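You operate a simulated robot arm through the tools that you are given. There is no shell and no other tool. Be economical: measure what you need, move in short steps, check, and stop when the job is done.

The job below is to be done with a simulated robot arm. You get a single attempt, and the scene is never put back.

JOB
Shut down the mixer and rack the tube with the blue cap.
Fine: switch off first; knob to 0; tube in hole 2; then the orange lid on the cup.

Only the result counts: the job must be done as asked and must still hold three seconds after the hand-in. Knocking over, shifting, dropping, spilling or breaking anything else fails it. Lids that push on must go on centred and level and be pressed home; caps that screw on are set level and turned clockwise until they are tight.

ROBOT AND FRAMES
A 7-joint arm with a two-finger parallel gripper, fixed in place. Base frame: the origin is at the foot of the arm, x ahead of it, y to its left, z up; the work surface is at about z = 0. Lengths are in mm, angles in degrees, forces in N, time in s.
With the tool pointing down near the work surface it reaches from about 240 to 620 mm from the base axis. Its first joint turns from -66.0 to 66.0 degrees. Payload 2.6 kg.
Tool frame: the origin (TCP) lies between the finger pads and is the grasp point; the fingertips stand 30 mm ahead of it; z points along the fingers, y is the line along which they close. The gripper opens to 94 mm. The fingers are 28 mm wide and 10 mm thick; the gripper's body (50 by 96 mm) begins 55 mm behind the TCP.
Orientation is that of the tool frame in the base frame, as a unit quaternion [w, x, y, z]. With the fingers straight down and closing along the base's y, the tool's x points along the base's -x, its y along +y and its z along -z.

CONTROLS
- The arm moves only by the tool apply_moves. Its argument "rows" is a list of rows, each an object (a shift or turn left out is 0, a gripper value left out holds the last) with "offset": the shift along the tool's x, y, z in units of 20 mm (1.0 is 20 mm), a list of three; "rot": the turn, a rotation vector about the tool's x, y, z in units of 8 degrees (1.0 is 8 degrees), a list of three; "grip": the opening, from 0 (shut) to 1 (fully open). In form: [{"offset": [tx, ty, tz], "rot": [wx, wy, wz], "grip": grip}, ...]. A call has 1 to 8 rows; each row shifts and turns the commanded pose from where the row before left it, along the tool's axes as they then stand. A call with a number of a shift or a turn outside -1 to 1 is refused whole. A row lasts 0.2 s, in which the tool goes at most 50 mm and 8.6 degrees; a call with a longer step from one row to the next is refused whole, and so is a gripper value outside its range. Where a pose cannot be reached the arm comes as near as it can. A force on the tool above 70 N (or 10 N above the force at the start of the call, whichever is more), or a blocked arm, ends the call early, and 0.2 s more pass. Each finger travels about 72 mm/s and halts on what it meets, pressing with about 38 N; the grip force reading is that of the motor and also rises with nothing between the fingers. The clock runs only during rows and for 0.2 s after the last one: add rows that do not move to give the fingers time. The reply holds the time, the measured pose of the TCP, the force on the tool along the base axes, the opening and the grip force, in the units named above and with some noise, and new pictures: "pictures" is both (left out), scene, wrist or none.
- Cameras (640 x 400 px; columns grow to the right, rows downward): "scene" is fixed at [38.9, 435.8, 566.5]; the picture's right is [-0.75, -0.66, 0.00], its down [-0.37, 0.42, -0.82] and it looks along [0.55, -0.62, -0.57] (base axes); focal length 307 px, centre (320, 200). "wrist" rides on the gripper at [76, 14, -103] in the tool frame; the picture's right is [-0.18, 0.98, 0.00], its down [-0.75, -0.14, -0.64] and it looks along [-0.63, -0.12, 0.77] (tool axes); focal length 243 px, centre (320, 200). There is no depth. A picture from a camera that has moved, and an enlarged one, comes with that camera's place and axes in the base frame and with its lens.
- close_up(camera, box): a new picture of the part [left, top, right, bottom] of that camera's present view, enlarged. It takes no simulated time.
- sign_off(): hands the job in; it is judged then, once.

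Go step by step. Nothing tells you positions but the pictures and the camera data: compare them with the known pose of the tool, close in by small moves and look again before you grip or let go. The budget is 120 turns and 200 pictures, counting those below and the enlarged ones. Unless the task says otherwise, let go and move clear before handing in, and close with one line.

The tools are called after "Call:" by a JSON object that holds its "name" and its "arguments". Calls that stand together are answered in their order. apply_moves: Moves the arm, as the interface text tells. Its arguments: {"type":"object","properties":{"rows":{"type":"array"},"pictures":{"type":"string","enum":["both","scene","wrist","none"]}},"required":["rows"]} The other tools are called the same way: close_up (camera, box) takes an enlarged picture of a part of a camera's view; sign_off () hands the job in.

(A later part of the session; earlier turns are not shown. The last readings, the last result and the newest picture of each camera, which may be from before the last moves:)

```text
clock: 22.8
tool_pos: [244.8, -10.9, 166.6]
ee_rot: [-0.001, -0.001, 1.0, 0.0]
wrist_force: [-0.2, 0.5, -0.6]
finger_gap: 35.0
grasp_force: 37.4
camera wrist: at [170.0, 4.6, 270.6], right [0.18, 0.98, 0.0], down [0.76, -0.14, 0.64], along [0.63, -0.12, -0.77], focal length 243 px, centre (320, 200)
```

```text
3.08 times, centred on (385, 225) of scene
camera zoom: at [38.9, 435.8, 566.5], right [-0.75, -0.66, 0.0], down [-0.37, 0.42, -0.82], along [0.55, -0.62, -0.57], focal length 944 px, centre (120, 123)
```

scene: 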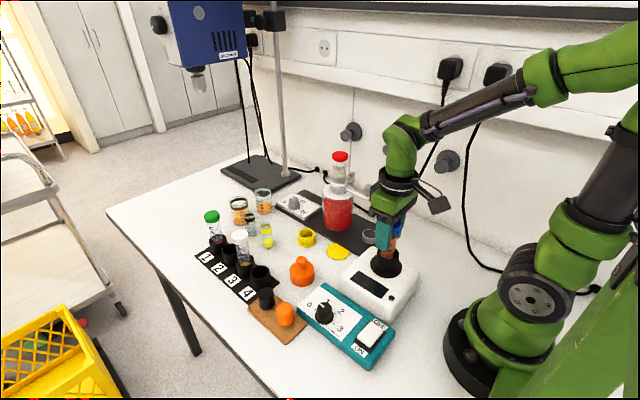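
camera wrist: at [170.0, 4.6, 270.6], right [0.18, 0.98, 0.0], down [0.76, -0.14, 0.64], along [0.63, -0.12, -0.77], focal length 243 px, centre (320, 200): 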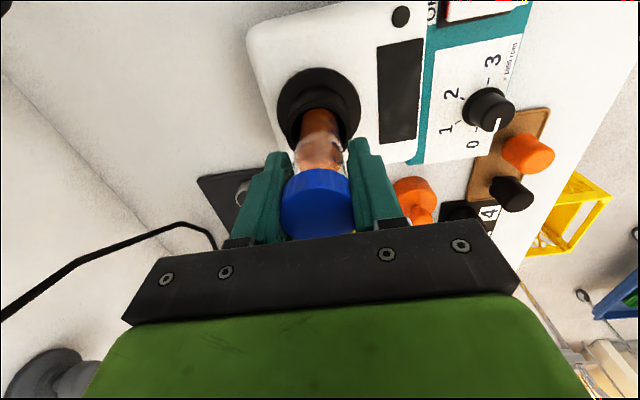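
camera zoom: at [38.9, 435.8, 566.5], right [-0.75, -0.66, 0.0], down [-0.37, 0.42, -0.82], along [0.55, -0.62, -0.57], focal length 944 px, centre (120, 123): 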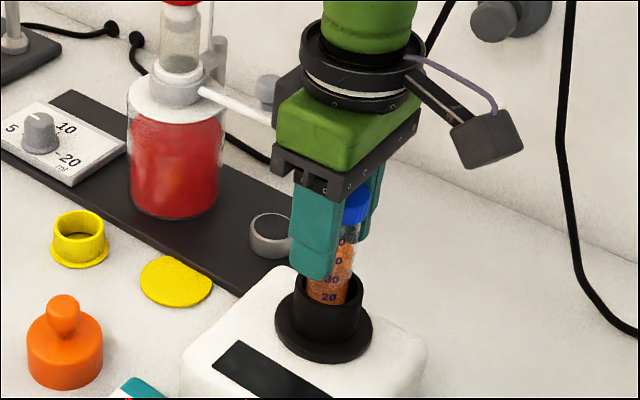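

The tube is gripped at a 35 mm gap. I lift it straight up out of the socket.

Call:
{"name": "apply_moves", "arguments": {"rows": [{"offset": [0, 0, -0.3]}, {"offset": [0, 0, -0.7]}, {"offset": [0, 0, -1]}, {"offset": [0, 0, -1]}, {"offset": [0, 0, -1]}, {"offset": [0, 0, -1]}, {"offset": [0, 0, -1]}, {}]}}

Call:
{"name": "close_up", "arguments": {"camera": "scene", "box": [320, 100, 460, 290]}}

```text
clock: 24.6
tool_pos: [245.3, -9.5, 286.8]
ee_rot: [-0.001, -0.001, 1.0, -0.001]
wrist_force: [0.3, -0.6, -0.6]
finger_gap: 35.1
grasp_force: 38.1
camera wrist: at [170.2, 4.7, 390.6], right [0.18, 0.98, 0.0], down [0.76, -0.14, 0.64], along [0.63, -0.12, -0.77], focal length 243 px, centre (320, 200)
```

scene: 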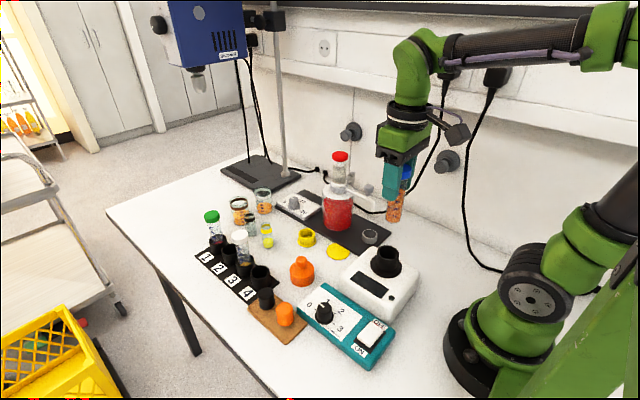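
wrist: 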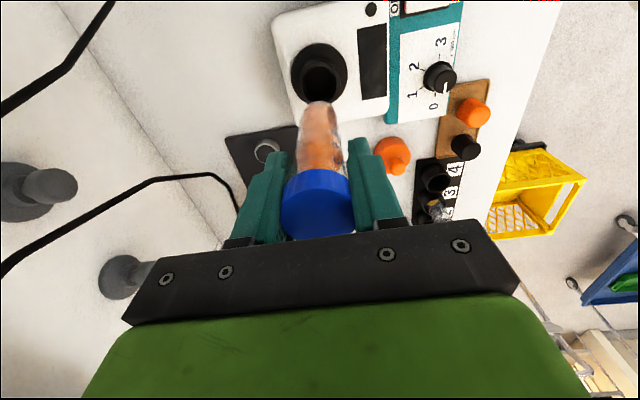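

```text
2.11 times, centred on (390, 195) of scene
camera zoom: at [38.9, 435.8, 566.5], right [-0.75, -0.66, 0.0], down [-0.37, 0.42, -0.82], along [0.55, -0.62, -0.57], focal length 646 px, centre (173, 210)
```

zoom: 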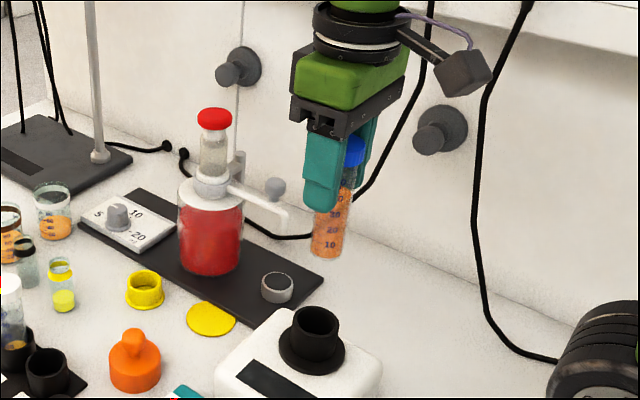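

The tube came out cleanly, with its bottom about 95 mm below the TCP. I now carry it high towards hole 2 near (565,170).

Call:
{"name": "apply_moves", "arguments": {"rows": [{"offset": [-1, 0.56, 0]}, {"offset": [-1, 0.56, 0]}, {"offset": [-1, 0.56, 0]}, {"offset": [-1, 0.56, 0]}, {"offset": [-1, 0.56, 0]}, {"offset": [-1, 0.56, 0]}, {"offset": [-1, 0.56, 0]}, {"offset": [-1, 0.56, 0]}], "pictures": "none"}}

Call:
{"name": "apply_moves", "arguments": {"rows": [{"offset": [-1, 0.56, 0]}, {"offset": [-1, 0.56, 0]}, {"offset": [-1, 0.56, 0]}, {"offset": [-1, 0.56, 0]}, {"offset": [-1, 0.56, 0]}, {"offset": [-1, 0.56, 0]}, {}]}}

Call:
{"name": "close_up", "arguments": {"camera": "wrist", "box": [240, 60, 440, 260]}}

```text
clock: 26.4
tool_pos: [405.9, 79.1, 285.6]
ee_rot: [-0.001, -0.001, 1.0, -0.001]
wrist_force: [-0.3, -0.1, -1.4]
finger_gap: 34.7
grasp_force: 37.5
```

```text
clock: 28.0
tool_pos: [525.7, 149.1, 286.6]
ee_rot: [-0.001, -0.001, 1.0, -0.001]
wrist_force: [-0.2, -0.4, 0.0]
finger_gap: 34.4
grasp_force: 38.1
camera wrist: at [449.8, 162.9, 390.9], right [0.18, 0.98, 0.0], down [0.76, -0.14, 0.64], along [0.63, -0.12, -0.77], focal length 243 px, centre (320, 200)
```

scene: 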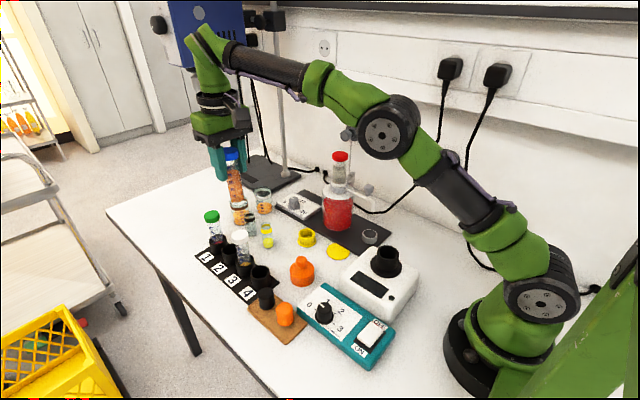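
wrist: 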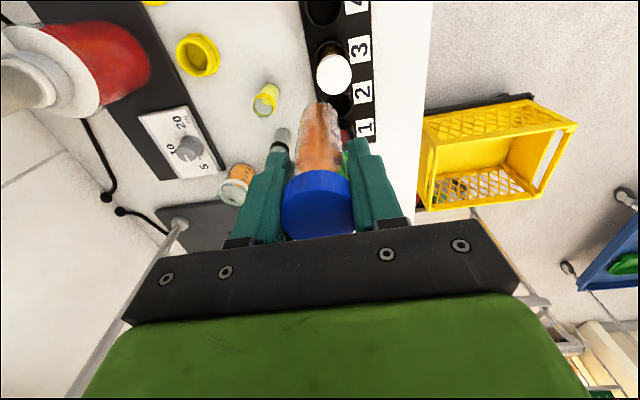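

```text
2.00 times, centred on (340, 160) of wrist
camera zoom: at [449.8, 162.9, 390.9], right [0.18, 0.98, 0.0], down [0.76, -0.14, 0.64], along [0.63, -0.12, -0.77], focal length 485 px, centre (280, 280)
```

zoom: 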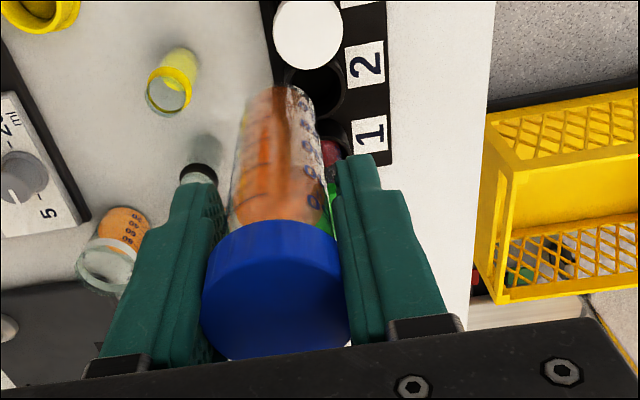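

Hole 2 measures about (565,167) with hole 3's cap at (513,165). I move above it, still high, and look again.

Call:
{"name": "apply_moves", "arguments": {"rows": [{"offset": [-1, 0.45, 0]}, {"offset": [-0.97, 0.4, 0]}, {"offset": [0, 0, 0.6]}, {"offset": [0, 0, 0.6]}, {}]}}

Call:
{"name": "close_up", "arguments": {"camera": "wrist", "box": [220, 20, 420, 220]}}

Call:
{"name": "close_up", "arguments": {"camera": "scene", "box": [170, 150, 280, 310]}}

```text
clock: 29.2
tool_pos: [535.1, 151.3, 261.8]
ee_rot: [-0.001, -0.001, 1.0, 0.0]
wrist_force: [-0.4, -0.1, -0.4]
finger_gap: 34.3
grasp_force: 38.0
out of reach, approached as far as the arm can: row 1, 2
camera wrist: at [460.0, 166.0, 366.5], right [0.18, 0.98, 0.0], down [0.76, -0.14, 0.64], along [0.63, -0.12, -0.77], focal length 243 px, centre (320, 200)
```

scene: 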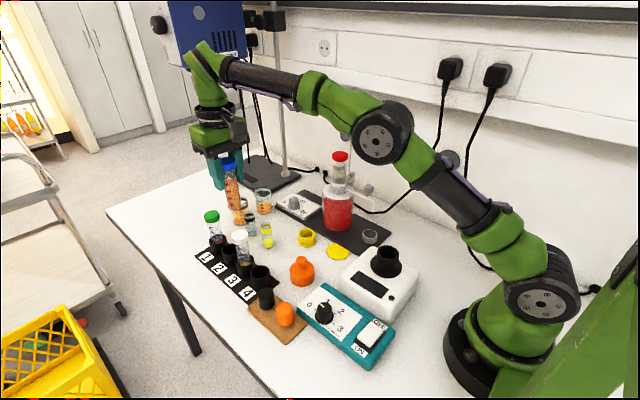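
wrist: 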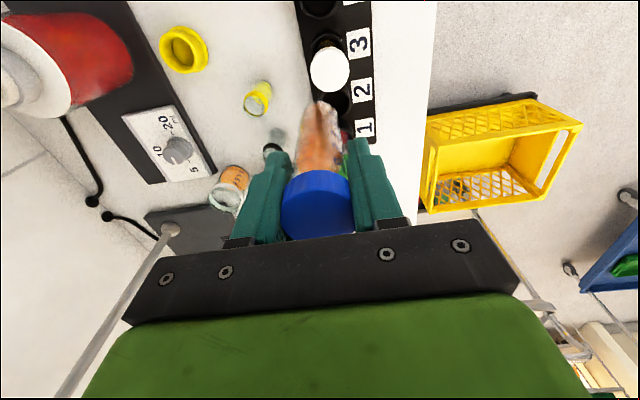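

```text
2.00 times, centred on (320, 120) of wrist
camera zoom: at [460.0, 166.0, 366.5], right [0.18, 0.98, 0.0], down [0.76, -0.14, 0.64], along [0.63, -0.12, -0.77], focal length 485 px, centre (320, 360)
```

zoom: 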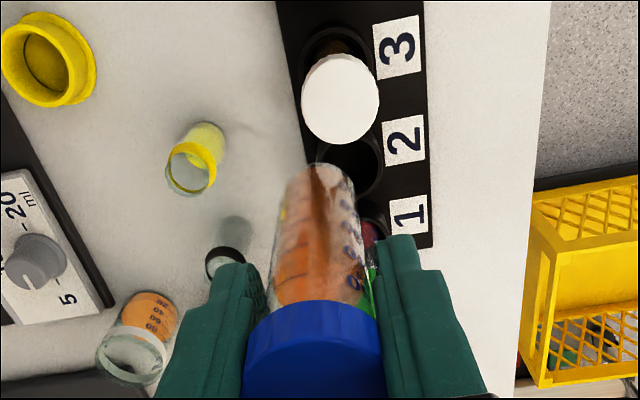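

```text
2.50 times, centred on (225, 230) of scene
camera zoom: at [38.9, 435.8, 566.5], right [-0.75, -0.66, 0.0], down [-0.37, 0.42, -0.82], along [0.55, -0.62, -0.57], focal length 767 px, centre (558, 125)
```

zoom: 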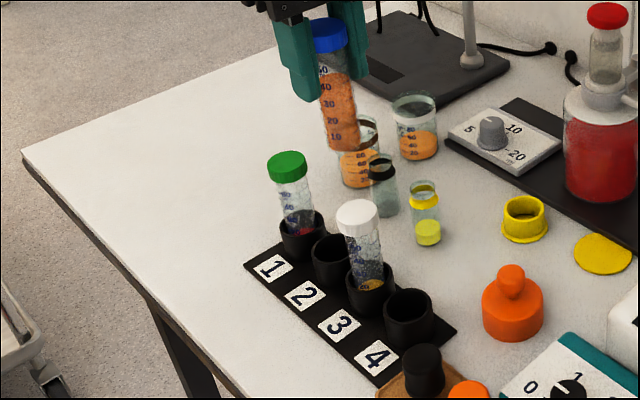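

The arm can't reach that far at this height, and lower heights reach further. I back off in y, away from the white tube, descend, and then come in between the neighbours.

Call:
{"name": "apply_moves", "arguments": {"rows": [{"offset": [0, -0.9, 0]}, {"offset": [0, -0.9, 0]}, {"offset": [0, 0, 1]}, {"offset": [0, 0, 1]}, {"offset": [0, 0, 1]}, {"offset": [-0.5, 0, 0.5]}, {"offset": [-0.5, 0, 0]}, {"offset": [-0.5, 0, 0]}]}}

Call:
{"name": "close_up", "arguments": {"camera": "wrist", "box": [220, 20, 420, 220]}}

Call:
{"name": "close_up", "arguments": {"camera": "scene", "box": [170, 150, 280, 310]}}

```text
clock: 31.0
tool_pos: [563.6, 115.2, 191.3]
ee_rot: [-0.001, -0.001, 1.0, 0.0]
wrist_force: [0.3, -0.3, -1.5]
finger_gap: 34.7
grasp_force: 37.6
camera wrist: at [489.1, 130.0, 296.3], right [0.18, 0.98, 0.0], down [0.76, -0.14, 0.64], along [0.63, -0.12, -0.77], focal length 243 px, centre (320, 200)
```

scene: 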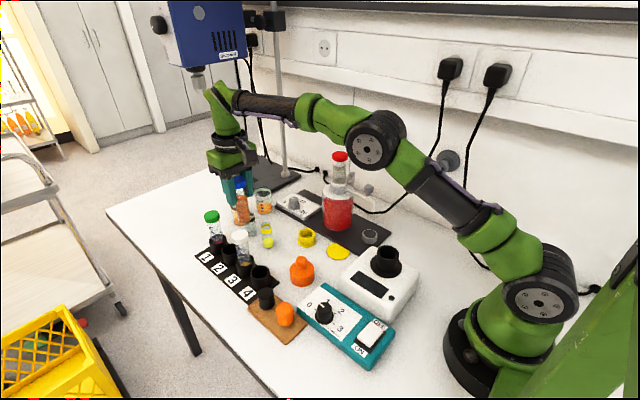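
wrist: 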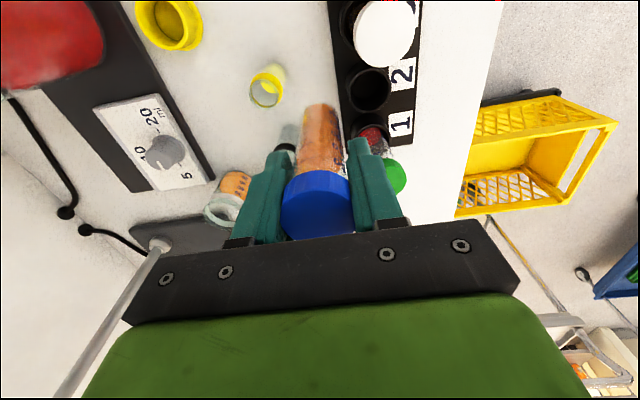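

```text
2.00 times, centred on (320, 120) of wrist
camera zoom: at [489.1, 130.0, 296.3], right [0.18, 0.98, 0.0], down [0.76, -0.14, 0.64], along [0.63, -0.12, -0.77], focal length 485 px, centre (320, 360)
```

zoom: 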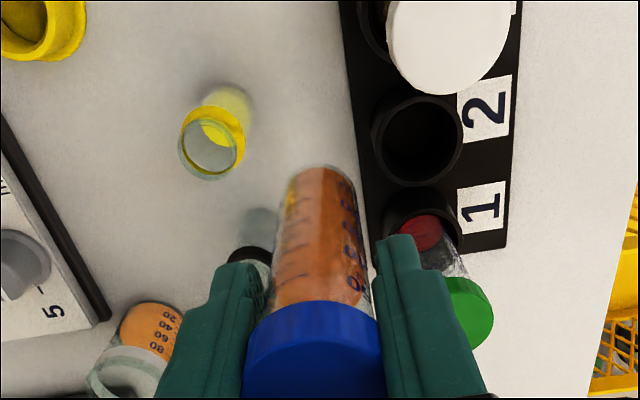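

```text
2.50 times, centred on (225, 230) of scene
camera zoom: at [38.9, 435.8, 566.5], right [-0.75, -0.66, 0.0], down [-0.37, 0.42, -0.82], along [0.55, -0.62, -0.57], focal length 767 px, centre (558, 125)
```

zoom: 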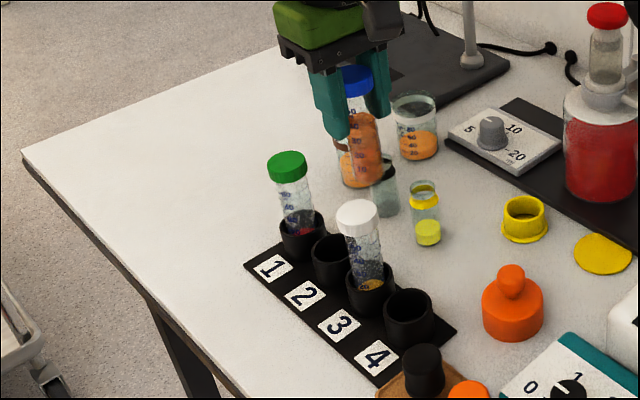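

Hole 2 is clearly visible at about (565.5,164). I move the tube in along +y at x≈565 and re-measure.

Call:
{"name": "apply_moves", "arguments": {"rows": [{"offset": [-0.04, 0.8, 0]}, {"offset": [-0.04, 0.8, 0]}, {"offset": [-0.04, 0.8, 0]}, {}]}}

Call:
{"name": "close_up", "arguments": {"camera": "wrist", "box": [240, 40, 400, 180]}}

Call:
{"name": "close_up", "arguments": {"camera": "scene", "box": [170, 160, 270, 290]}}

```text
clock: 32.0
tool_pos: [566.2, 163.1, 191.6]
ee_rot: [-0.001, -0.001, 1.0, -0.001]
wrist_force: [0.0, -0.5, -0.4]
finger_gap: 34.6
grasp_force: 38.1
camera wrist: at [492.0, 177.5, 297.2], right [0.18, 0.98, 0.0], down [0.76, -0.14, 0.64], along [0.63, -0.12, -0.77], focal length 243 px, centre (320, 200)
```

scene: 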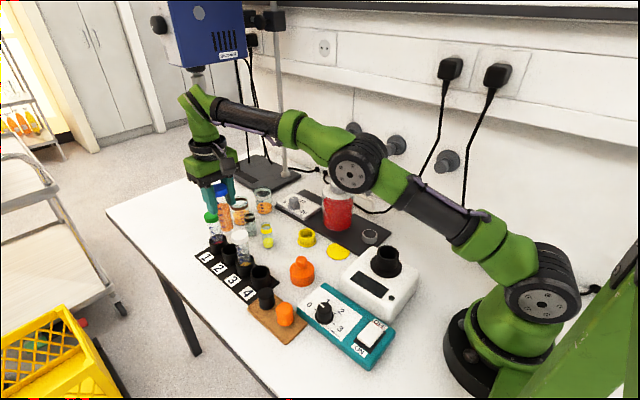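
wrist: 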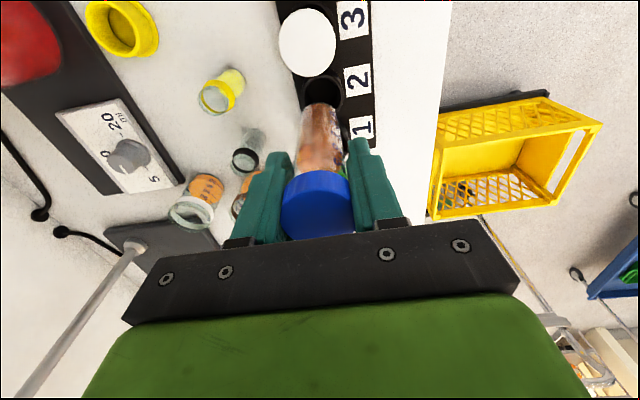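

```text
2.86 times, centred on (320, 110) of wrist
camera zoom: at [492.0, 177.5, 297.2], right [0.18, 0.98, 0.0], down [0.76, -0.14, 0.64], along [0.63, -0.12, -0.77], focal length 693 px, centre (320, 457)
```

zoom: 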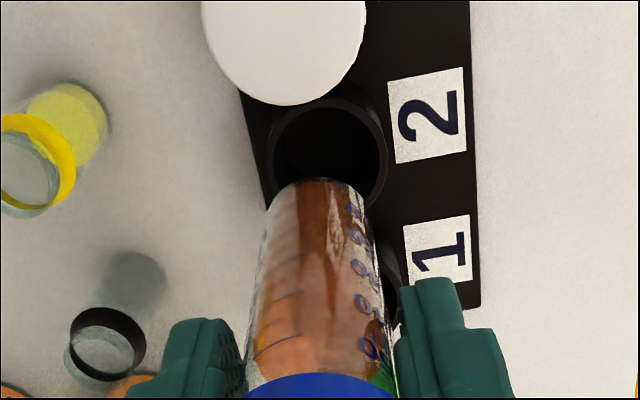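

```text
3.08 times, centred on (220, 225) of scene
camera zoom: at [38.9, 435.8, 566.5], right [-0.75, -0.66, 0.0], down [-0.37, 0.42, -0.82], along [0.55, -0.62, -0.57], focal length 944 px, centre (628, 123)
```

zoom: 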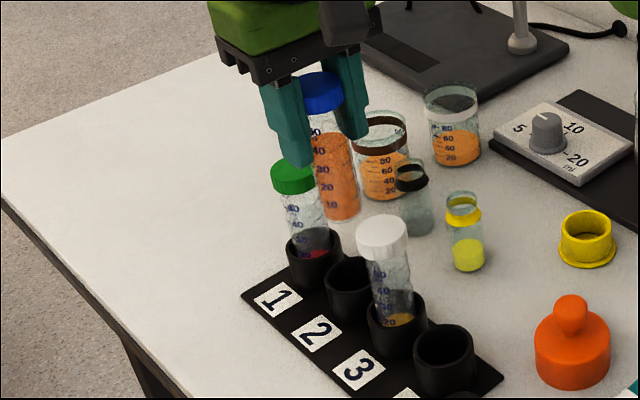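

Hole 2's rim centre is at (565,165.5), so I need about +1 mm in y and −1 mm in x. I descend to just above the rim and check.

Call:
{"name": "apply_moves", "arguments": {"rows": [{"offset": [0.05, 0.05, 0.5]}, {"offset": [0, 0, 0.5]}, {"offset": [0, 0, 0.5]}, {"offset": [0, 0, 0.4]}, {}], "pictures": "wrist"}}

Call:
{"name": "close_up", "arguments": {"camera": "wrist", "box": [240, 40, 400, 180]}}

Call:
{"name": "close_up", "arguments": {"camera": "scene", "box": [190, 190, 270, 290]}}

```text
clock: 33.2
tool_pos: [568.1, 166.7, 154.9]
ee_rot: [-0.001, -0.001, 1.0, 0.0]
wrist_force: [-0.4, -0.1, -0.4]
finger_gap: 34.6
grasp_force: 37.8
camera wrist: at [492.1, 180.8, 258.7], right [0.18, 0.98, 0.0], down [0.76, -0.14, 0.64], along [0.63, -0.12, -0.77], focal length 243 px, centre (320, 200)
```

wrist: 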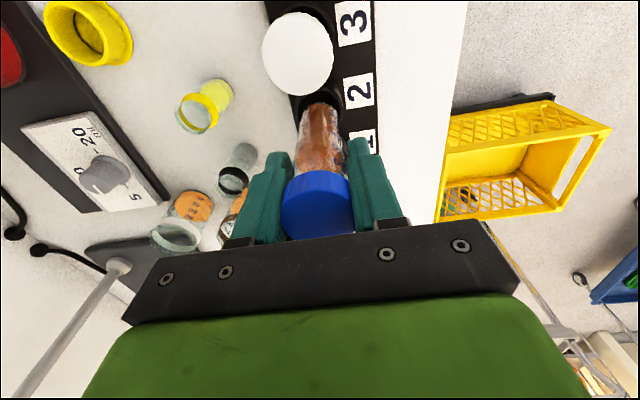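

```text
2.86 times, centred on (320, 110) of wrist
camera zoom: at [492.1, 180.8, 258.7], right [0.18, 0.98, 0.0], down [0.76, -0.14, 0.64], along [0.63, -0.12, -0.77], focal length 693 px, centre (320, 457)
```

zoom: 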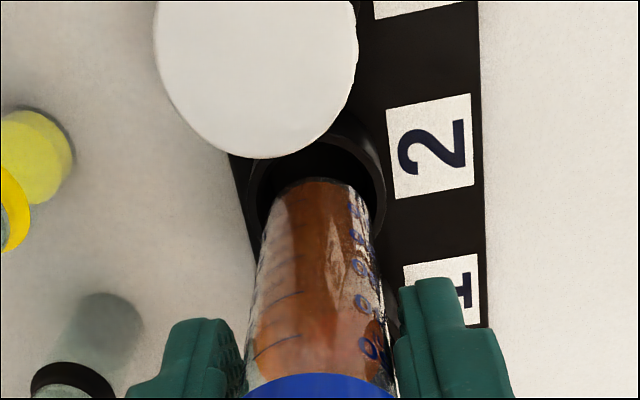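

```text
4.00 times, centred on (230, 240) of scene
camera zoom: at [38.9, 435.8, 566.5], right [-0.75, -0.66, 0.0], down [-0.37, 0.42, -0.82], along [0.55, -0.62, -0.57], focal length 1227 px, centre (680, 40)
```

zoom: 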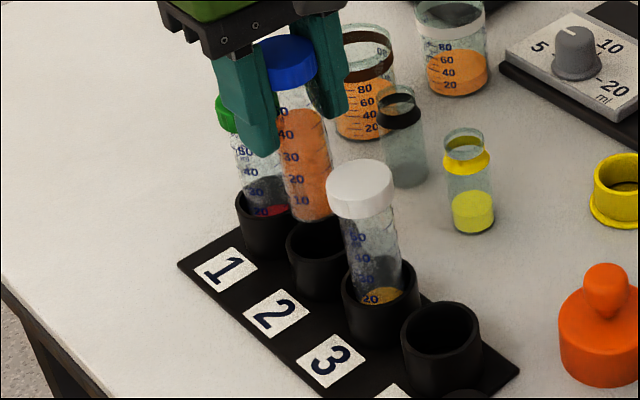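

I now put the rack rim at about z≈32, consistent in both views. The tube is about 2.5 mm too far in +y, so I correct that and lower 20 mm more.

Call:
{"name": "apply_moves", "arguments": {"rows": [{"offset": [0.03, -0.13, 0.3]}, {"offset": [0, 0, 0.4]}, {"offset": [0, 0, 0.3]}, {}], "pictures": "none"}}

Call:
{"name": "close_up", "arguments": {"camera": "wrist", "box": [260, 60, 380, 160]}}

Call:
{"name": "close_up", "arguments": {"camera": "scene", "box": [200, 200, 260, 280]}}

```text
clock: 34.2
tool_pos: [566.7, 161.8, 134.4]
ee_rot: [-0.001, 0.0, 1.0, 0.0]
wrist_force: [-0.8, 0.0, -0.2]
finger_gap: 34.8
grasp_force: 37.9
```

```text
4.00 times, centred on (320, 110) of wrist
camera zoom: at [491.9, 176.4, 238.3], right [0.18, 0.98, 0.0], down [0.76, -0.14, 0.64], along [0.63, -0.12, -0.77], focal length 970 px, centre (320, 560)
```

zoom: 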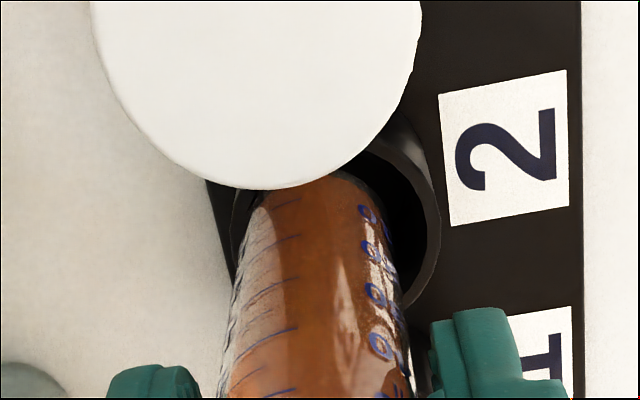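

```text
5.00 times, centred on (230, 240) of scene
camera zoom: at [38.9, 435.8, 566.5], right [-0.75, -0.66, 0.0], down [-0.37, 0.42, -0.82], along [0.55, -0.62, -0.57], focal length 1533 px, centre (770, 0)
```

zoom: 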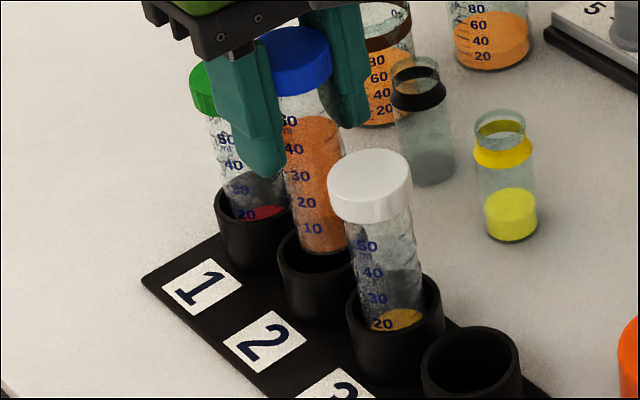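

The tube sits slightly low in y, by 2–3 mm. I nudge it +y and +x and take another look before inserting.

Call:
{"name": "apply_moves", "arguments": {"rows": [{"offset": [-0.05, 0.1, 0]}, {"offset": [0, 0, 0]}, {}], "pictures": "none"}}

Call:
{"name": "close_up", "arguments": {"camera": "wrist", "box": [260, 60, 380, 160]}}

Call:
{"name": "close_up", "arguments": {"camera": "scene", "box": [210, 225, 250, 265]}}

```text
clock: 35.0
tool_pos: [567.6, 165.2, 133.9]
ee_rot: [-0.001, -0.001, 1.0, 0.0]
wrist_force: [0.2, 0.0, -0.2]
finger_gap: 34.2
grasp_force: 38.0
```

```text
4.00 times, centred on (320, 110) of wrist
camera zoom: at [492.1, 179.0, 238.1], right [0.18, 0.98, 0.0], down [0.76, -0.14, 0.64], along [0.63, -0.12, -0.77], focal length 970 px, centre (320, 560)
```

zoom: 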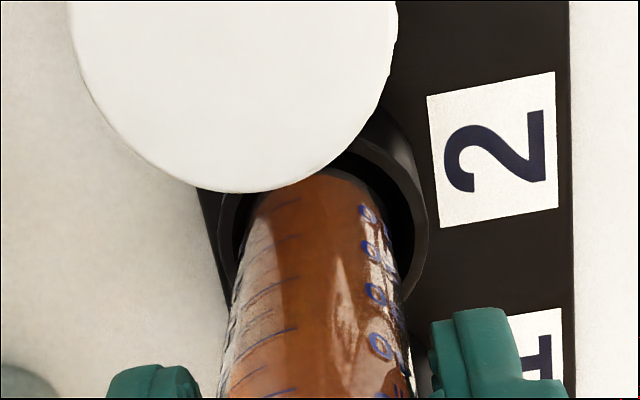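

```text
10.00 times, centred on (230, 245) of scene
camera zoom: at [38.9, 435.8, 566.5], right [-0.75, -0.66, 0.0], down [-0.37, 0.42, -0.82], along [0.55, -0.62, -0.57], focal length 3067 px, centre (1220, -250)
```

zoom: 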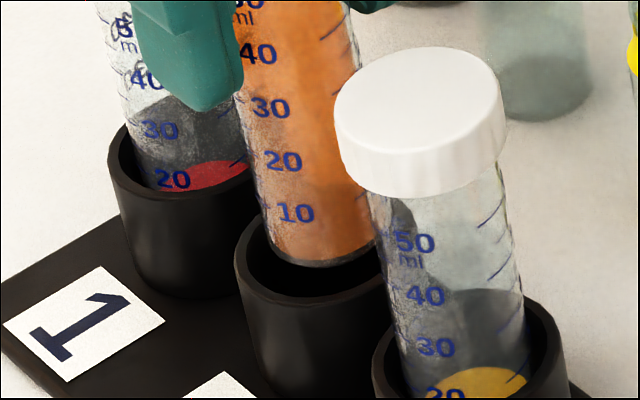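

Both views now show the tube centred over hole 2, so I insert it slowly while watching the force.

Call:
{"name": "apply_moves", "arguments": {"rows": [{"offset": [0, 0, 0.3]}, {"offset": [0, 0, 0.3]}, {"offset": [0, 0, 0.3]}, {"offset": [0, 0, 0.3]}, {}], "pictures": "none"}}

Call:
{"name": "close_up", "arguments": {"camera": "scene", "box": [190, 200, 260, 270]}}

```text
clock: 36.2
tool_pos: [565.7, 165.0, 106.9]
ee_rot: [-0.001, -0.001, 1.0, 0.0]
wrist_force: [2.1, 1.1, 0.5]
finger_gap: 34.7
grasp_force: 38.2
```

```text
5.71 times, centred on (225, 235) of scene
camera zoom: at [38.9, 435.8, 566.5], right [-0.75, -0.66, 0.0], down [-0.37, 0.42, -0.82], along [0.55, -0.62, -0.57], focal length 1752 px, centre (863, 0)
```

zoom: 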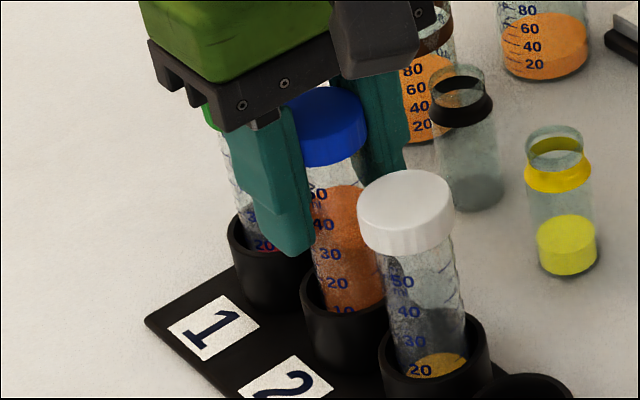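

The tube is in the hole, with roughly 10 mm to go before it seats. I continue gently.

Call:
{"name": "apply_moves", "arguments": {"rows": [{"offset": [0, 0, 0.15]}, {"offset": [0, 0, 0.15]}, {"offset": [0, 0, 0.1]}, {}], "pictures": "none"}}

Call:
{"name": "close_up", "arguments": {"camera": "scene", "box": [190, 200, 260, 270]}}

```text
clock: 37.2
tool_pos: [566.1, 165.8, 99.6]
ee_rot: [-0.001, -0.001, 1.0, 0.0]
wrist_force: [1.4, 0.4, -0.2]
finger_gap: 34.7
grasp_force: 38.2
```

```text
5.71 times, centred on (225, 235) of scene
camera zoom: at [38.9, 435.8, 566.5], right [-0.75, -0.66, 0.0], down [-0.37, 0.42, -0.82], along [0.55, -0.62, -0.57], focal length 1752 px, centre (863, 0)
```

zoom: 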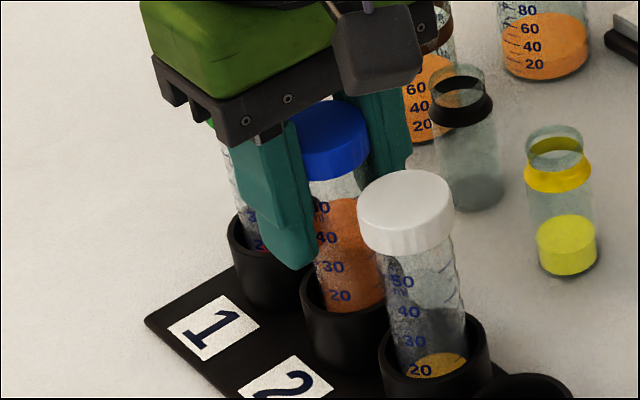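

There is still no contact, so I continue in small steps until the force rises.

Call:
{"name": "apply_moves", "arguments": {"rows": [{"offset": [0, 0, 0.1]}, {"offset": [0, 0, 0.1]}, {"offset": [0, 0, 0.1]}, {}], "pictures": "none"}}

Call:
{"name": "close_up", "arguments": {"camera": "scene", "box": [190, 200, 260, 270]}}

```text
clock: 38.2
tool_pos: [566.4, 163.7, 95.7]
ee_rot: [-0.002, -0.001, 1.0, 0.001]
wrist_force: [5.3, 1.3, 1.2]
finger_gap: 34.4
grasp_force: 37.9
```

```text
5.71 times, centred on (225, 235) of scene
camera zoom: at [38.9, 435.8, 566.5], right [-0.75, -0.66, 0.0], down [-0.37, 0.42, -0.82], along [0.55, -0.62, -0.57], focal length 1752 px, centre (863, 0)
```

zoom: 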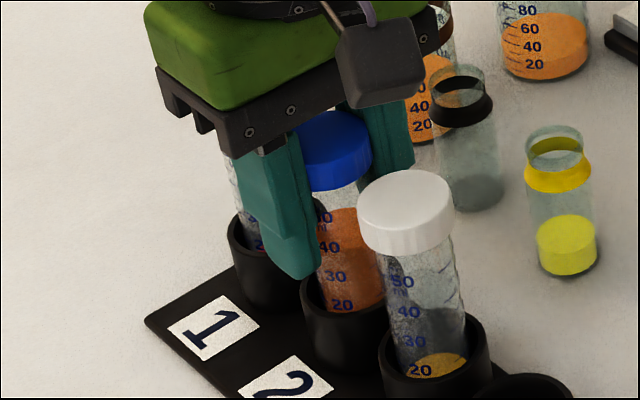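

About 4–5 mm remain, going by the white tube as a reference. A light +x push indicates wall contact, so I shift +1 mm in x and go on.

Call:
{"name": "apply_moves", "arguments": {"rows": [{"offset": [-0.06, 0.02, 0.05]}, {"offset": [0, 0, 0.1]}, {"offset": [0, 0, 0.1]}, {}], "pictures": "none"}}

Call:
{"name": "close_up", "arguments": {"camera": "scene", "box": [190, 200, 260, 270]}}

```text
clock: 39.2
tool_pos: [568.9, 165.0, 92.2]
ee_rot: [0.002, -0.002, 1.0, 0.001]
wrist_force: [-8.0, -1.4, 28.8]
finger_gap: 34.7
grasp_force: 37.7
```

```text
5.71 times, centred on (225, 235) of scene
camera zoom: at [38.7, 435.8, 566.6], right [-0.75, -0.66, 0.0], down [-0.37, 0.42, -0.82], along [0.55, -0.62, -0.57], focal length 1752 px, centre (863, 0)
```

zoom: 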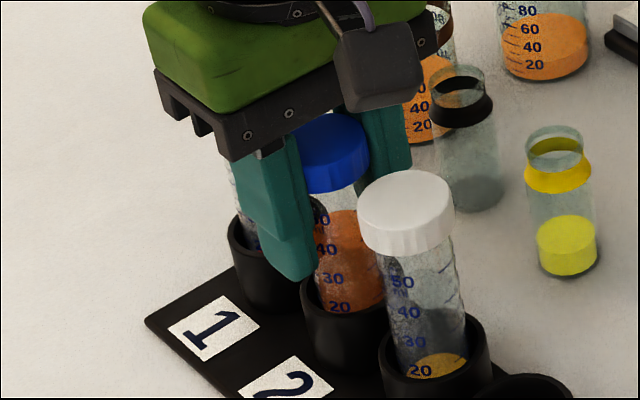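

Bottom contact at 29 N, so the tube is seated. I relax the load, release and lift off.

Call:
{"name": "apply_moves", "arguments": {"rows": [{"offset": [0.04, 0, -0.1]}, {}, {"grip": 0.45}, {"grip": 0.6}, {}, {"offset": [0, 0, -1]}, {"offset": [0, 0, -1]}, {"offset": [0, 0, -1]}], "pictures": "none"}}

Call:
{"name": "apply_moves", "arguments": {"rows": [{"offset": [0, 0, -1]}, {"offset": [0.5, -0.5, -0.5]}, {"offset": [0.5, -1, 0]}, {"offset": [0.5, -1, 0]}, {"offset": [0, -1, 0]}, {}]}}

Call:
{"name": "close_up", "arguments": {"camera": "scene", "box": [180, 180, 300, 290]}}

Call:
{"name": "close_up", "arguments": {"camera": "wrist", "box": [130, 0, 430, 230]}}

```text
clock: 41.0
tool_pos: [563.6, 163.9, 148.9]
ee_rot: [-0.001, -0.001, 1.0, 0.0]
wrist_force: [0.9, -0.7, 0.1]
finger_gap: 56.2
grasp_force: 0.1
```

```text
clock: 42.4
tool_pos: [536.4, 94.3, 178.7]
ee_rot: [0.0, -0.002, 1.0, 0.001]
wrist_force: [0.0, 0.0, -0.4]
finger_gap: 56.5
grasp_force: 0.0
camera wrist: at [461.6, 108.9, 283.6], right [0.18, 0.98, 0.0], down [0.76, -0.14, 0.64], along [0.63, -0.12, -0.77], focal length 243 px, centre (320, 200)
```

scene: 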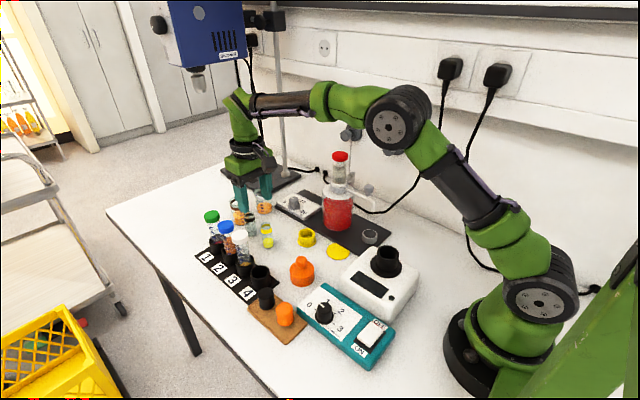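
wrist: 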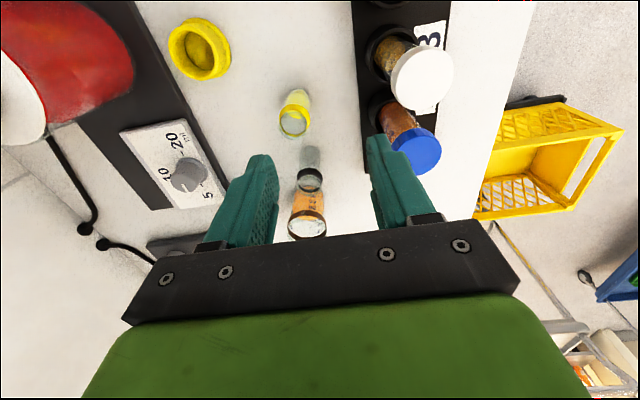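

```text
3.64 times, centred on (240, 235) of scene
camera zoom: at [38.9, 435.8, 566.5], right [-0.75, -0.66, 0.0], down [-0.37, 0.42, -0.82], along [0.55, -0.62, -0.57], focal length 1115 px, centre (611, 73)
```

zoom: 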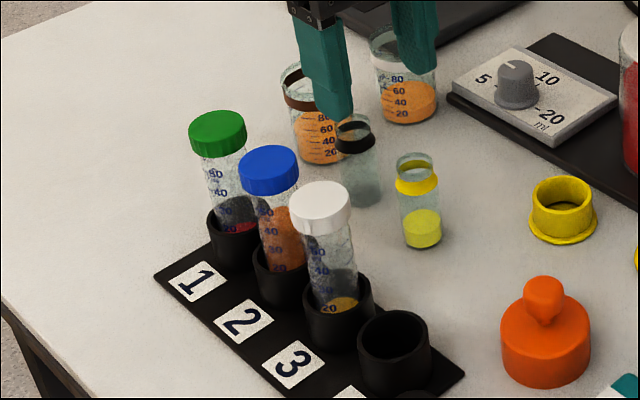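

```text
1.74 times, centred on (280, 115) of wrist
camera zoom: at [461.6, 108.9, 283.6], right [0.18, 0.98, 0.0], down [0.76, -0.14, 0.64], along [0.63, -0.12, -0.77], focal length 422 px, centre (390, 348)
```

zoom: 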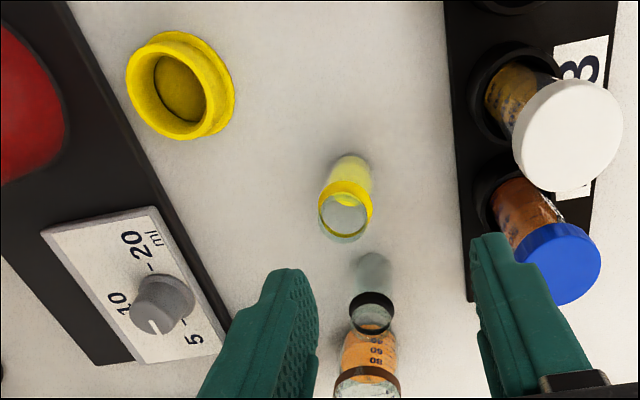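

The tube is seated upright in hole 2. The only unique, reachable cup in this context is the mixer's own cup, but I need to check that the orange lid fits it. I'll move back to view the lid and mixer cup together.

Call:
{"name": "apply_moves", "arguments": {"rows": [{"offset": [1, -0.2, -1], "grip": 0.6}, {"offset": [1, -0.2, -1]}, {"offset": [1, -0.2, -1]}, {"offset": [1, -0.2, 0]}, {"offset": [1, -0.2, 0]}, {"offset": [1, -0.2, 0]}, {"offset": [1, -0.2, 0]}, {"offset": [1, -0.2, 0]}], "pictures": "none"}}

Call:
{"name": "apply_moves", "arguments": {"rows": [{"offset": [1, -0.2, 0]}, {"offset": [1, -0.2, 0]}, {"offset": [1, -0.2, 0]}, {"offset": [1, -0.2, 0]}, {"offset": [1, -0.2, 0]}, {"offset": [1, -0.2, 0]}, {}]}}

Call:
{"name": "close_up", "arguments": {"camera": "wrist", "box": [190, 0, 390, 140]}}

Call:
{"name": "close_up", "arguments": {"camera": "scene", "box": [280, 220, 430, 310]}}

```text
clock: 44.2
tool_pos: [377.9, 61.3, 239.7]
ee_rot: [-0.001, -0.001, 1.0, 0.0]
wrist_force: [-0.5, -0.2, -0.1]
finger_gap: 56.7
grasp_force: 0.0
```

```text
clock: 45.8
tool_pos: [257.1, 37.2, 240.8]
ee_rot: [-0.002, -0.001, 1.0, 0.0]
wrist_force: [-0.5, 0.1, -1.0]
finger_gap: 56.4
grasp_force: 0.0
camera wrist: at [183.7, 52.9, 344.5], right [0.18, 0.98, 0.0], down [0.76, -0.14, 0.64], along [0.63, -0.12, -0.77], focal length 243 px, centre (320, 200)
```

scene: 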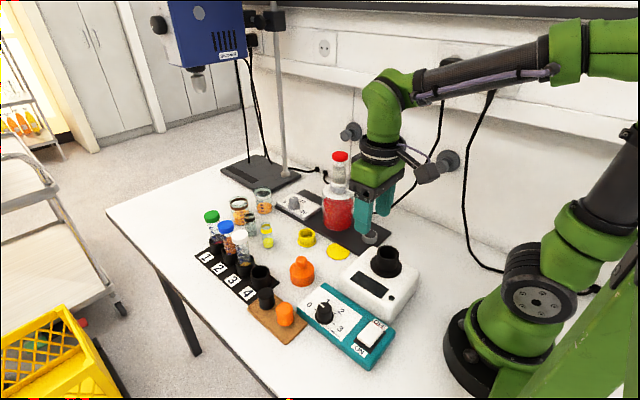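
wrist: 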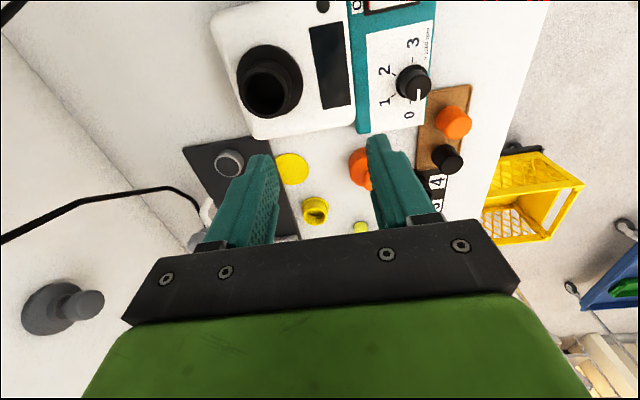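

```text
2.86 times, centred on (290, 70) of wrist
camera zoom: at [183.7, 52.9, 344.5], right [0.18, 0.98, 0.0], down [0.76, -0.14, 0.64], along [0.63, -0.12, -0.77], focal length 693 px, centre (406, 571)
```

zoom: 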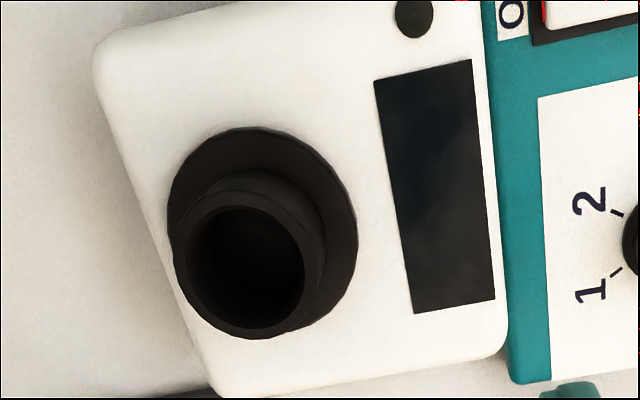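

```text
4.27 times, centred on (355, 265) of scene
camera zoom: at [38.9, 435.8, 566.5], right [-0.75, -0.66, 0.0], down [-0.37, 0.42, -0.82], along [0.55, -0.62, -0.57], focal length 1308 px, centre (171, -77)
```

zoom: 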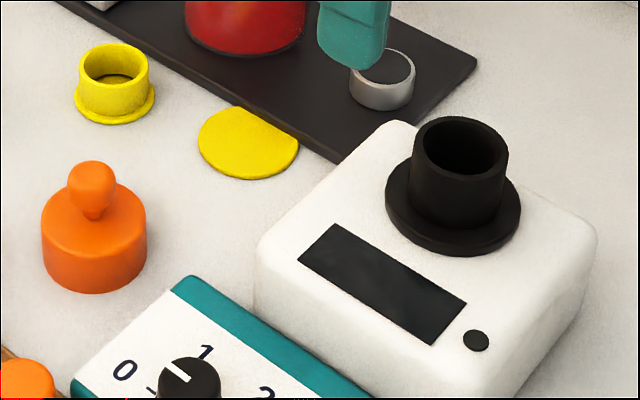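

The lid's outside diameter is about 58 mm and its skirt about 34 mm tall. The mixer cup is about 48 mm across and 30 mm above its flange, so the lid suits it. I go above the lid to measure its knob.

Call:
{"name": "apply_moves", "arguments": {"rows": [{"offset": [-0.88, 0.31, 0]}, {"offset": [-0.88, 0.31, 0]}, {"offset": [-0.88, 0.31, 0]}, {"offset": [-0.88, 0.31, 0]}, {"offset": [-0.88, 0.31, 0.5]}, {"offset": [-0.88, 0.31, 0.5]}, {"offset": [-0.88, 0.31, 0.5]}, {"offset": [-0.88, 0.31, 0.5]}]}}

Call:
{"name": "close_up", "arguments": {"camera": "wrist", "box": [240, 40, 400, 180]}}

Call:
{"name": "close_up", "arguments": {"camera": "scene", "box": [260, 210, 350, 300]}}

```text
clock: 47.6
tool_pos: [397.9, 87.8, 200.8]
ee_rot: [-0.001, -0.001, 1.0, -0.001]
wrist_force: [0.1, -0.1, 0.3]
finger_gap: 56.3
grasp_force: 0.0
camera wrist: at [322.8, 102.2, 306.2], right [0.18, 0.98, 0.0], down [0.76, -0.14, 0.64], along [0.63, -0.12, -0.77], focal length 243 px, centre (320, 200)
```

scene: 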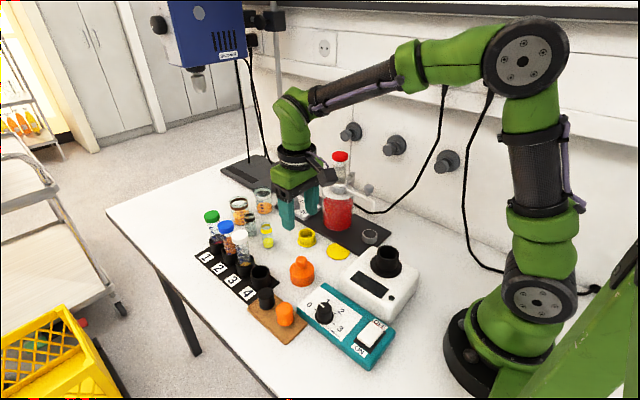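
wrist: 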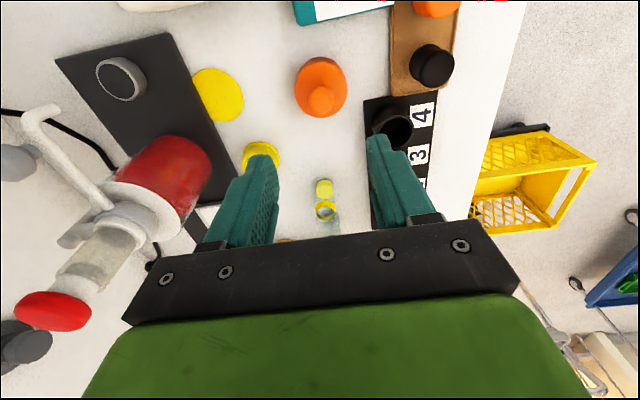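

```text
2.86 times, centred on (320, 110) of wrist
camera zoom: at [322.8, 102.2, 306.2], right [0.18, 0.98, 0.0], down [0.76, -0.14, 0.64], along [0.63, -0.12, -0.77], focal length 693 px, centre (320, 457)
```

zoom: 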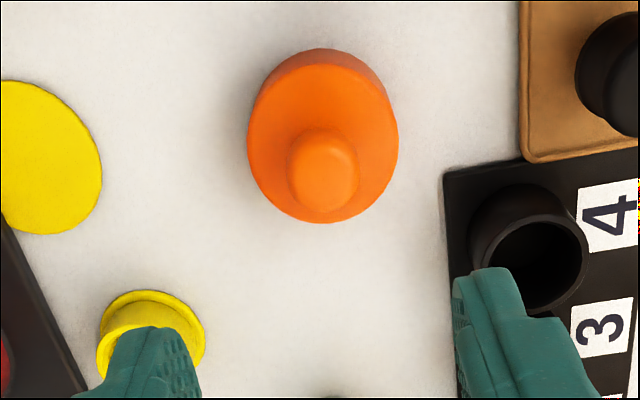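

```text
4.44 times, centred on (305, 255) of scene
camera zoom: at [38.9, 435.8, 566.5], right [-0.75, -0.66, 0.0], down [-0.37, 0.42, -0.82], along [0.55, -0.62, -0.57], focal length 1363 px, centre (387, -44)
```

zoom: 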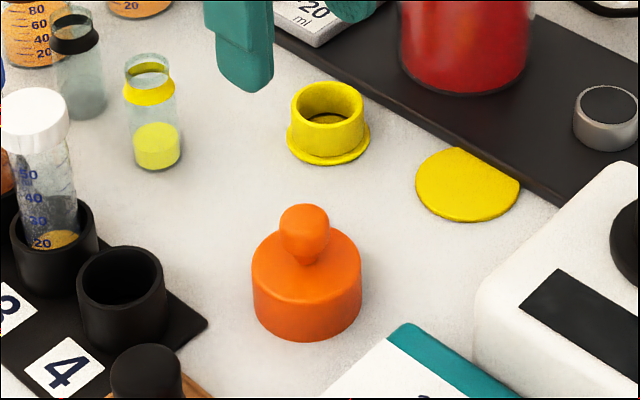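

The lid centre is at about (395,89), its top near z≈35 and the knob top near z≈68. I descend part way and recheck.

Call:
{"name": "apply_moves", "arguments": {"rows": [{"offset": [0.13, 0.06, 1]}, {"offset": [0, 0, 1]}, {"offset": [0, 0, 1]}, {"offset": [0, 0, 1]}, {"offset": [0, 0, 0.7]}, {}]}}

Call:
{"name": "close_up", "arguments": {"camera": "wrist", "box": [240, 80, 400, 220]}}

Call:
{"name": "close_up", "arguments": {"camera": "scene", "box": [260, 210, 350, 300]}}

```text
clock: 49.0
tool_pos: [395.3, 90.5, 106.1]
ee_rot: [-0.001, -0.001, 1.0, 0.0]
wrist_force: [-0.6, 0.5, -0.1]
finger_gap: 56.7
grasp_force: 0.1
camera wrist: at [321.0, 104.7, 211.9], right [0.18, 0.98, 0.0], down [0.76, -0.14, 0.64], along [0.63, -0.12, -0.77], focal length 243 px, centre (320, 200)
```

scene: 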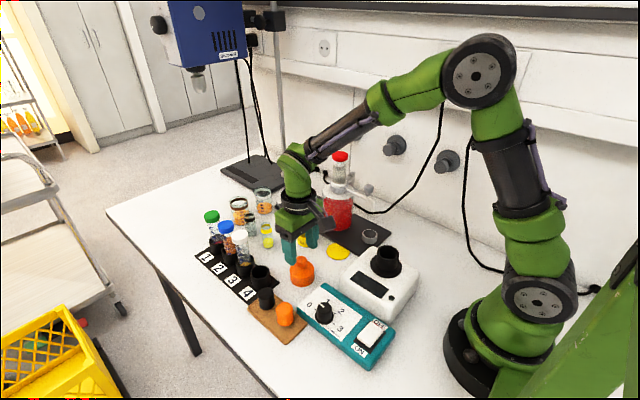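
wrist: 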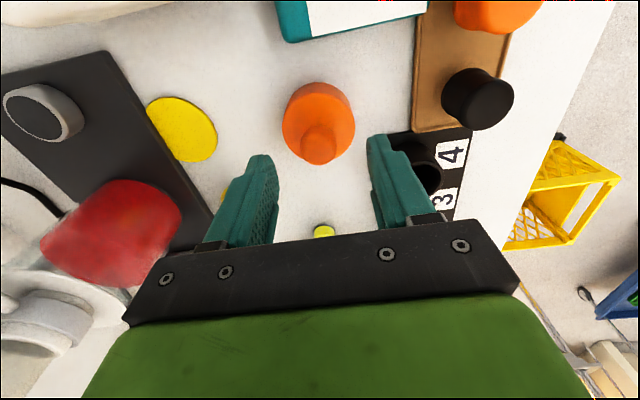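

```text
2.86 times, centred on (320, 150) of wrist
camera zoom: at [321.0, 104.7, 211.9], right [0.18, 0.98, 0.0], down [0.76, -0.14, 0.64], along [0.63, -0.12, -0.77], focal length 693 px, centre (320, 343)
```

zoom: 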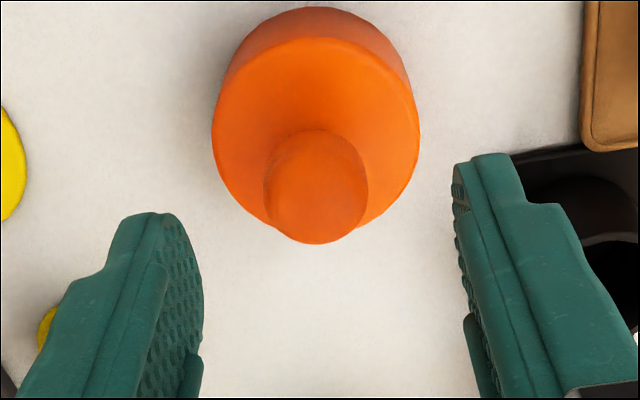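

```text
4.44 times, centred on (305, 255) of scene
camera zoom: at [38.9, 435.8, 566.5], right [-0.75, -0.66, 0.0], down [-0.37, 0.42, -0.82], along [0.55, -0.62, -0.57], focal length 1363 px, centre (387, -44)
```

zoom: 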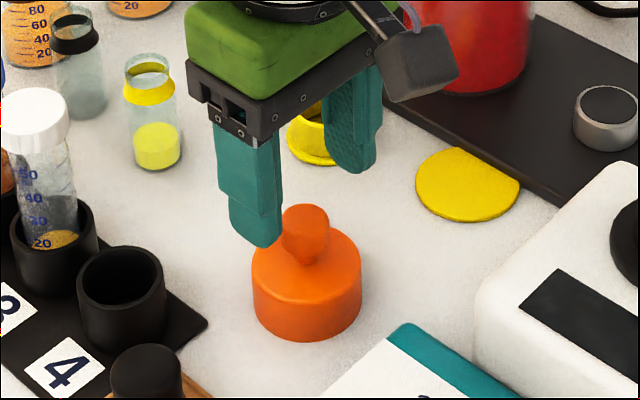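

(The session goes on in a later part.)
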